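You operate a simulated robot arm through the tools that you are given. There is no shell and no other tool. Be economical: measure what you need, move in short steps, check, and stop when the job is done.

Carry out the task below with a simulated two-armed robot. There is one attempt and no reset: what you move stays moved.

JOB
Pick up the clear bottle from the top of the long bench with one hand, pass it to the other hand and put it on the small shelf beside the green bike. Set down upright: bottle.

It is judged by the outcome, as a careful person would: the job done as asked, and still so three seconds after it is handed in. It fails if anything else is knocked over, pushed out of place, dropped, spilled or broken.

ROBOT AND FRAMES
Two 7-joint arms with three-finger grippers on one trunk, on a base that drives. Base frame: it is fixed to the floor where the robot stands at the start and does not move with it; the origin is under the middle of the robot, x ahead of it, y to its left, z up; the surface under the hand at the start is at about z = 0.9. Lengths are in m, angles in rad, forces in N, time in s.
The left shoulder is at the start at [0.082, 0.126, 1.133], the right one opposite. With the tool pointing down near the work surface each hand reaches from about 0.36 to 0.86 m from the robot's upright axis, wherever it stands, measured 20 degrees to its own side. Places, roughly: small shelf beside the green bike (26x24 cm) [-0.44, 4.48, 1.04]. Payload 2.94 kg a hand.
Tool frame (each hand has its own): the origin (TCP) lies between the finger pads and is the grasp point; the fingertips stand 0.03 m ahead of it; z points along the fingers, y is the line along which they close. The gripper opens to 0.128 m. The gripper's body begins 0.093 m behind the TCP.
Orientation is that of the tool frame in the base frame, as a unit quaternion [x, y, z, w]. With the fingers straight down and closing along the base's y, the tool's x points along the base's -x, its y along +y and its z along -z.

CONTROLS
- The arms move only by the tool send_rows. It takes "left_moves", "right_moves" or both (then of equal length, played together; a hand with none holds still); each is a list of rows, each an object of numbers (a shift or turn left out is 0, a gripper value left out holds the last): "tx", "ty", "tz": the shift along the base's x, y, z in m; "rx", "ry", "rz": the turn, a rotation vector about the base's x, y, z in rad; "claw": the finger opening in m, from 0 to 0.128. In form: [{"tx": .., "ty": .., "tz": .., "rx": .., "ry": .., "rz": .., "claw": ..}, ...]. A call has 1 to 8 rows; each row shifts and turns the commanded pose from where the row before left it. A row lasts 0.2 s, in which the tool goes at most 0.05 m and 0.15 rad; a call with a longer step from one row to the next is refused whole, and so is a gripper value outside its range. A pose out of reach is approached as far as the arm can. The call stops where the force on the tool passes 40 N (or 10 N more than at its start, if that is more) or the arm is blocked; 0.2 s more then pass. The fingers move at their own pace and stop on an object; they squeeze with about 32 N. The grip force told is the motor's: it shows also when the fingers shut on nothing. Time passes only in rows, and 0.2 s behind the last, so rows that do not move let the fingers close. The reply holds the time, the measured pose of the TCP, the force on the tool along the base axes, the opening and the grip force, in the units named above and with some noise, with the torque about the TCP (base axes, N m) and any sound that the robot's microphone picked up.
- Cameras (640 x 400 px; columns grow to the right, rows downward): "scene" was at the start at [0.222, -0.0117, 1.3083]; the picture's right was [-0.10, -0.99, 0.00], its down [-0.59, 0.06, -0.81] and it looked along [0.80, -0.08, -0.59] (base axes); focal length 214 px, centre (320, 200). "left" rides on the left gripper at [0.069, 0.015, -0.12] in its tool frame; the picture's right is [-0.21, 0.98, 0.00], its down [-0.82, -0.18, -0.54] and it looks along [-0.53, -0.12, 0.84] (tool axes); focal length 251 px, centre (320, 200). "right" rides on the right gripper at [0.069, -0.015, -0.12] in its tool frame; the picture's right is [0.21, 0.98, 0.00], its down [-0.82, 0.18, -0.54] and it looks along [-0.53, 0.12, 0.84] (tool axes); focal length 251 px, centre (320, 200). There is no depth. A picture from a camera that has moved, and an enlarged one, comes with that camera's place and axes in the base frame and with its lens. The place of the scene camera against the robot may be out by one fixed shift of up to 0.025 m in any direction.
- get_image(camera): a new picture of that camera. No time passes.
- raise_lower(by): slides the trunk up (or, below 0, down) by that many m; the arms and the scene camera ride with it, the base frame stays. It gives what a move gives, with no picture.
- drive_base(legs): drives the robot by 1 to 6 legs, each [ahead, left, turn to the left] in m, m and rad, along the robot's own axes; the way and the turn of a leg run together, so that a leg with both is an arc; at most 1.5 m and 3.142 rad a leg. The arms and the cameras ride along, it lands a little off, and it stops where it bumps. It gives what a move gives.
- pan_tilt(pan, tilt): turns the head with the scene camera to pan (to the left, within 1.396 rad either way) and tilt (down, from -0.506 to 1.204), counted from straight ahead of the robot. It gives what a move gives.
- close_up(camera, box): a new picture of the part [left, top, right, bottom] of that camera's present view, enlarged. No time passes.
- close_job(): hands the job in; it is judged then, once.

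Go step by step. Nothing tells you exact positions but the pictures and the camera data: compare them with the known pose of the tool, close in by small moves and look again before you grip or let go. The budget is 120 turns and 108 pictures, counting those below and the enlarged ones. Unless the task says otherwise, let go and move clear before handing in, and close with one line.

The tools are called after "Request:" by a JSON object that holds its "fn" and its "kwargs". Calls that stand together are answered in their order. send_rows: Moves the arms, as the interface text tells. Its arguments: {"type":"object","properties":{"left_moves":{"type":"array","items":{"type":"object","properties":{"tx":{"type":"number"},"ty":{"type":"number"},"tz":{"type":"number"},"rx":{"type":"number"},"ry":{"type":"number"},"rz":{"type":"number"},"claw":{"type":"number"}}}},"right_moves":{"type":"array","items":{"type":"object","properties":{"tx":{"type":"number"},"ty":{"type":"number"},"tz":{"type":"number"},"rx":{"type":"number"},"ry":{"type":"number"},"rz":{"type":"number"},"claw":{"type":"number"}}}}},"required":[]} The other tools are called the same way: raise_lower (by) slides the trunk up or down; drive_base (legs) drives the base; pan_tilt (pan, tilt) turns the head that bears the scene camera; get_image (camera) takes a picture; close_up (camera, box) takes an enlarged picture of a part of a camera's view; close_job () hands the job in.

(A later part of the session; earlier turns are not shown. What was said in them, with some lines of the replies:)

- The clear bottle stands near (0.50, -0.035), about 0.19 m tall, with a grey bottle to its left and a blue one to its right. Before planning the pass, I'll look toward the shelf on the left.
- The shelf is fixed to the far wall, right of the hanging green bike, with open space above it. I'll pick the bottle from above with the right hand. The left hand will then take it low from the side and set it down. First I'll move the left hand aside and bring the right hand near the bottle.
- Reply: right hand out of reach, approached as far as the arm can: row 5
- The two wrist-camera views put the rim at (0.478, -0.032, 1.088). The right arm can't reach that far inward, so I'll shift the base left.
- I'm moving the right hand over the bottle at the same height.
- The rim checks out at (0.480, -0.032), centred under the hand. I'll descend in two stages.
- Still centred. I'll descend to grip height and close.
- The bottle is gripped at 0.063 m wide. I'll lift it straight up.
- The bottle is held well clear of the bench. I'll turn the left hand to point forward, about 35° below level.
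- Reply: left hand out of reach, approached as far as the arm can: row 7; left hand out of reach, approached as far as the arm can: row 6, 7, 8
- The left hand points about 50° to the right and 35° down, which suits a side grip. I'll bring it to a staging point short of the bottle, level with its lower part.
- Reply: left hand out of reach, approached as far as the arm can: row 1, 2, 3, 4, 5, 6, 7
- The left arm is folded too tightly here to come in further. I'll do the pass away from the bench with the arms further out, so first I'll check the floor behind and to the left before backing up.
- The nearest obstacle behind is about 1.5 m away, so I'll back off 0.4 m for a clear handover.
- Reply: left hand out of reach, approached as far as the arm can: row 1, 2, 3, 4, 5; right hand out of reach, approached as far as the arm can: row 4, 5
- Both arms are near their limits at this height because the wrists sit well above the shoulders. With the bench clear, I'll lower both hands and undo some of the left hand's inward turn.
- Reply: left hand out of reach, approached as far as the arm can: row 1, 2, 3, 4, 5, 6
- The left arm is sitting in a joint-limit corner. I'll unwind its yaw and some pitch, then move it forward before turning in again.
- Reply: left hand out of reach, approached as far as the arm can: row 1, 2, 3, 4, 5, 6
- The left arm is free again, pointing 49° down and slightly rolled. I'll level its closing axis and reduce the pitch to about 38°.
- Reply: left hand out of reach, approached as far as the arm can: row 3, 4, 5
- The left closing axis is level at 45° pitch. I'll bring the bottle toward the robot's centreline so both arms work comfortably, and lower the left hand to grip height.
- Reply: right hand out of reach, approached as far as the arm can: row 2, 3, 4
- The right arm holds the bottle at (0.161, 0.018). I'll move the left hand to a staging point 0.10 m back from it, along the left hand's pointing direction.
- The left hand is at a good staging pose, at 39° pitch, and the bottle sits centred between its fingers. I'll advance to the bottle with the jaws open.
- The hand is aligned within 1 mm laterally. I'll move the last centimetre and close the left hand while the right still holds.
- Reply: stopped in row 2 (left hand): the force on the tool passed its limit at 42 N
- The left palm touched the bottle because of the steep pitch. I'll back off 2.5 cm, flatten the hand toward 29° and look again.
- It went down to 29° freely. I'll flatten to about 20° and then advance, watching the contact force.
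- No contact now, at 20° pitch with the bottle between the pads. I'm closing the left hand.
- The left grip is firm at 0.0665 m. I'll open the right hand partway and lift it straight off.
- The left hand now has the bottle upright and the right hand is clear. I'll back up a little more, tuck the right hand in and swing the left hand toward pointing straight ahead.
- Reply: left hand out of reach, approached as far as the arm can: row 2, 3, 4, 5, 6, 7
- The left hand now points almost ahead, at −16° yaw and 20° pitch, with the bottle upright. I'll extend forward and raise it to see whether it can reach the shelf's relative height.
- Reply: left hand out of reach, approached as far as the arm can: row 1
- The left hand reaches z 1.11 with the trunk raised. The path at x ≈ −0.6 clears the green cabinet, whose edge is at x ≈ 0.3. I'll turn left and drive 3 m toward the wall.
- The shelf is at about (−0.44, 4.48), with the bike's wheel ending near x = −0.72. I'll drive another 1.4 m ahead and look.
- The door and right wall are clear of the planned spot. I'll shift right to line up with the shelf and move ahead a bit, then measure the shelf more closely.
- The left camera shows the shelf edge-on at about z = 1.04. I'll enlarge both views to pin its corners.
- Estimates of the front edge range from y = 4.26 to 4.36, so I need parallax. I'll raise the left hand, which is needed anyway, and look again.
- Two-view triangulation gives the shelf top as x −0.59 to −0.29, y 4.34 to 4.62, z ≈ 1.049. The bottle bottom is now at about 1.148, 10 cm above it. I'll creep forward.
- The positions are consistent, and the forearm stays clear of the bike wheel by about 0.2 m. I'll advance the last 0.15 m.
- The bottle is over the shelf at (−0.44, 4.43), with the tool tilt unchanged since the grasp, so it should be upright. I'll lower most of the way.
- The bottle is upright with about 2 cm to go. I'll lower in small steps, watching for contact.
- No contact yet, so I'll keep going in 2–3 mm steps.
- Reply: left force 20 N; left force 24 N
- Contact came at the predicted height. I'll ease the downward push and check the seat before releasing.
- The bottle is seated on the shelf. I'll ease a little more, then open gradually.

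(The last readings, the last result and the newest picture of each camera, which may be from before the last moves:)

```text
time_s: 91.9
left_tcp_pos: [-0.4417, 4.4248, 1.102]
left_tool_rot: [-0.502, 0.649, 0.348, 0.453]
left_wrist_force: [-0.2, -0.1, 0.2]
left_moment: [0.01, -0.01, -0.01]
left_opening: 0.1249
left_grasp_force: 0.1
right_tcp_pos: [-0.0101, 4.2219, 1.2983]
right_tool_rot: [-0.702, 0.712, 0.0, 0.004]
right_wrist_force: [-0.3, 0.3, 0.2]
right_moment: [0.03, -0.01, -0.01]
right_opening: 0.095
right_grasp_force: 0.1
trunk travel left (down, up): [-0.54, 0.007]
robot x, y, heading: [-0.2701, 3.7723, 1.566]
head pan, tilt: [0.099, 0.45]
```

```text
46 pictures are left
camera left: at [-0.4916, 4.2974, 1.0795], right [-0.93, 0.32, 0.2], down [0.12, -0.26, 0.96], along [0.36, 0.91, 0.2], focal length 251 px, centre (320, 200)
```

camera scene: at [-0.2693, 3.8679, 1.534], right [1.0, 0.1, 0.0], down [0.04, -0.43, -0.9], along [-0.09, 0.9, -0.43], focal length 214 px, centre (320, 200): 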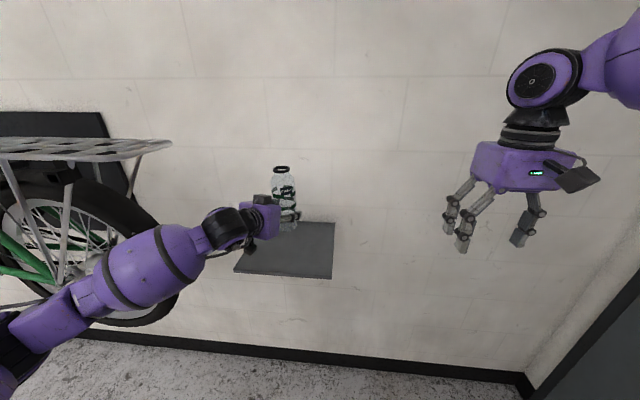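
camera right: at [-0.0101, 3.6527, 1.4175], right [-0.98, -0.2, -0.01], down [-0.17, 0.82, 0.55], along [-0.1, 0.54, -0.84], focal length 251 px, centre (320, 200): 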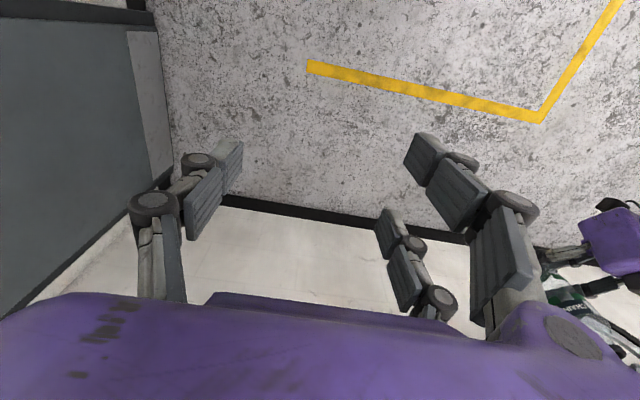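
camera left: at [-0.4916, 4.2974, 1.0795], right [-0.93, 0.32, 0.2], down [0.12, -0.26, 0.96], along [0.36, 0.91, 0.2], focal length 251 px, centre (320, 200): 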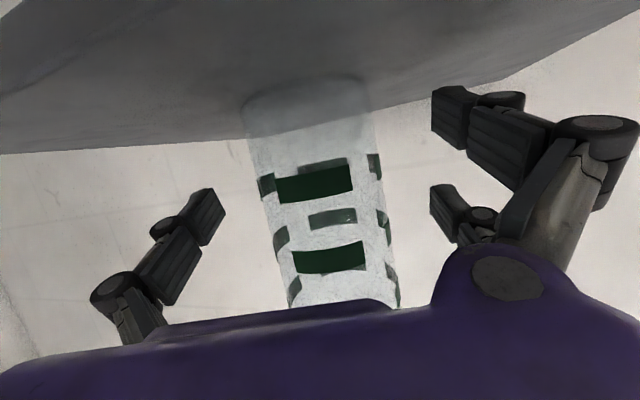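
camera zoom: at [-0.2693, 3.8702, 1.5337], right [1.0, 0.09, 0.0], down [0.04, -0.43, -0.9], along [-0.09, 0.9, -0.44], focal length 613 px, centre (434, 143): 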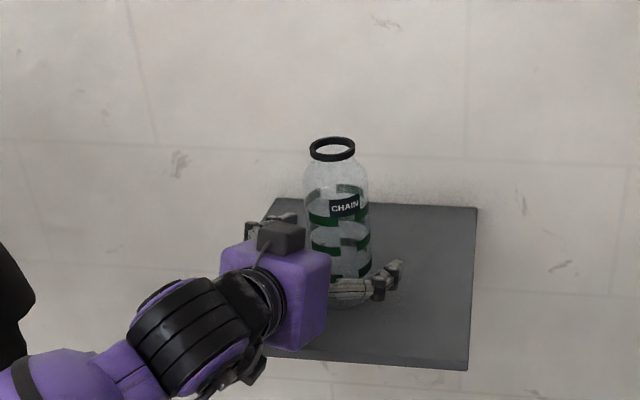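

The bottle stands freely and upright. I'll back the base out along the finger direction, which avoids the arm's fold limit.

Request:
{"fn": "drive_base", "kwargs": {"legs": [[-0.14, 0.036, 0]]}}

Request:
{"fn": "get_image", "kwargs": {"camera": "scene"}}

```text
time_s: 93.3
left_tcp_pos: [-0.4758, 4.2849, 1.1]
left_tool_rot: [-0.501, 0.651, 0.347, 0.452]
left_wrist_force: [0.4, -0.1, -0.3]
left_moment: [-0.05, -0.03, 0.0]
left_opening: 0.125
left_grasp_force: 0.1
right_tcp_pos: [-0.0449, 4.0834, 1.2966]
right_tool_rot: [-0.701, 0.713, -0.001, 0.003]
right_wrist_force: [0.5, -0.2, -0.3]
right_moment: [-0.05, 0.03, 0.0]
right_opening: 0.095
right_grasp_force: 0.0
trunk travel left (down, up): [-0.54, 0.007]
robot x, y, heading: [-0.307, 3.628, 1.565]
head pan, tilt: [0.099, 0.45]
```

```text
45 pictures are left
camera scene: at [-0.305, 3.7309, 1.5334], right [1.0, 0.09, 0.0], down [0.04, -0.43, -0.9], along [-0.09, 0.9, -0.44], focal length 214 px, centre (320, 200)
```

scene: 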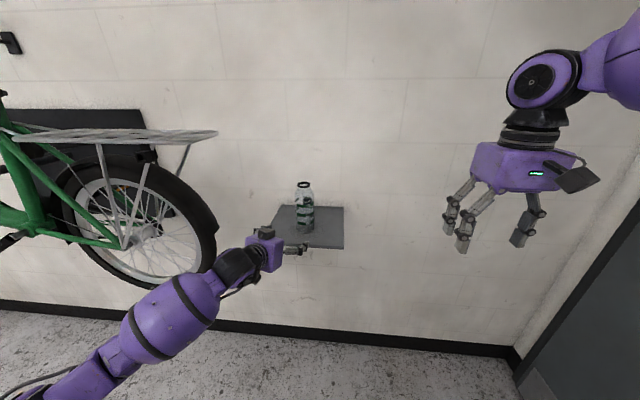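

The hand is clear and the bottle stands on the shelf. I'll back off a bit more and verify.

Request:
{"fn": "drive_base", "kwargs": {"legs": [[-0.2, 0.0, 0]]}}

Request:
{"fn": "close_up", "kwargs": {"camera": "scene", "box": [240, 130, 400, 260]}}

```text
time_s: 94.9
left_tcp_pos: [-0.4787, 4.0845, 1.1024]
left_tool_rot: [-0.502, 0.65, 0.348, 0.452]
left_wrist_force: [0.4, -0.7, -0.3]
left_moment: [0.0, -0.02, 0.01]
left_opening: 0.1247
left_grasp_force: 0.1
right_tcp_pos: [-0.0463, 3.883, 1.297]
right_tool_rot: [-0.701, 0.713, 0.001, 0.004]
right_wrist_force: [-0.5, -0.1, -0.3]
right_moment: [-0.01, -0.03, 0.04]
right_opening: 0.095
right_grasp_force: 0.1
trunk travel left (down, up): [-0.54, 0.007]
robot x, y, heading: [-0.3049, 3.4267, 1.562]
head pan, tilt: [0.099, 0.45]
```

```text
3.08 times, centred on (320, 195) of scene
camera zoom: at [-0.3065, 3.5304, 1.5335], right [1.0, 0.1, 0.0], down [0.04, -0.43, -0.9], along [-0.09, 0.9, -0.44], focal length 660 px, centre (320, 215)
```

zoom: 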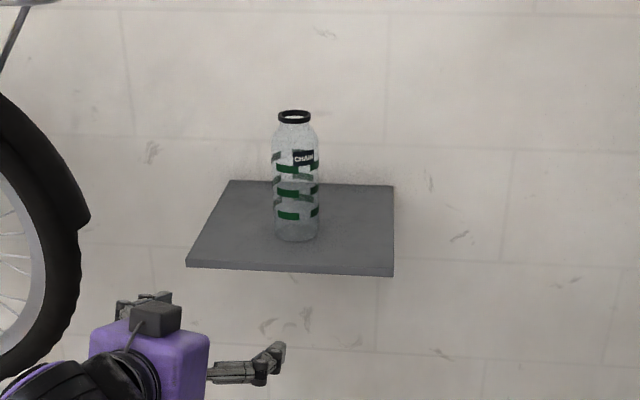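

The bottle stands upright near the middle of the shelf, and both hands are empty and clear. I'm handing in.

Request:
{"fn": "close_job", "kwargs": {}}

```text
The job is handed in.
```

The clear bottle was picked up with the right hand, passed to the left, and set upright on the small shelf beside the green bike; nothing else was seen to move.
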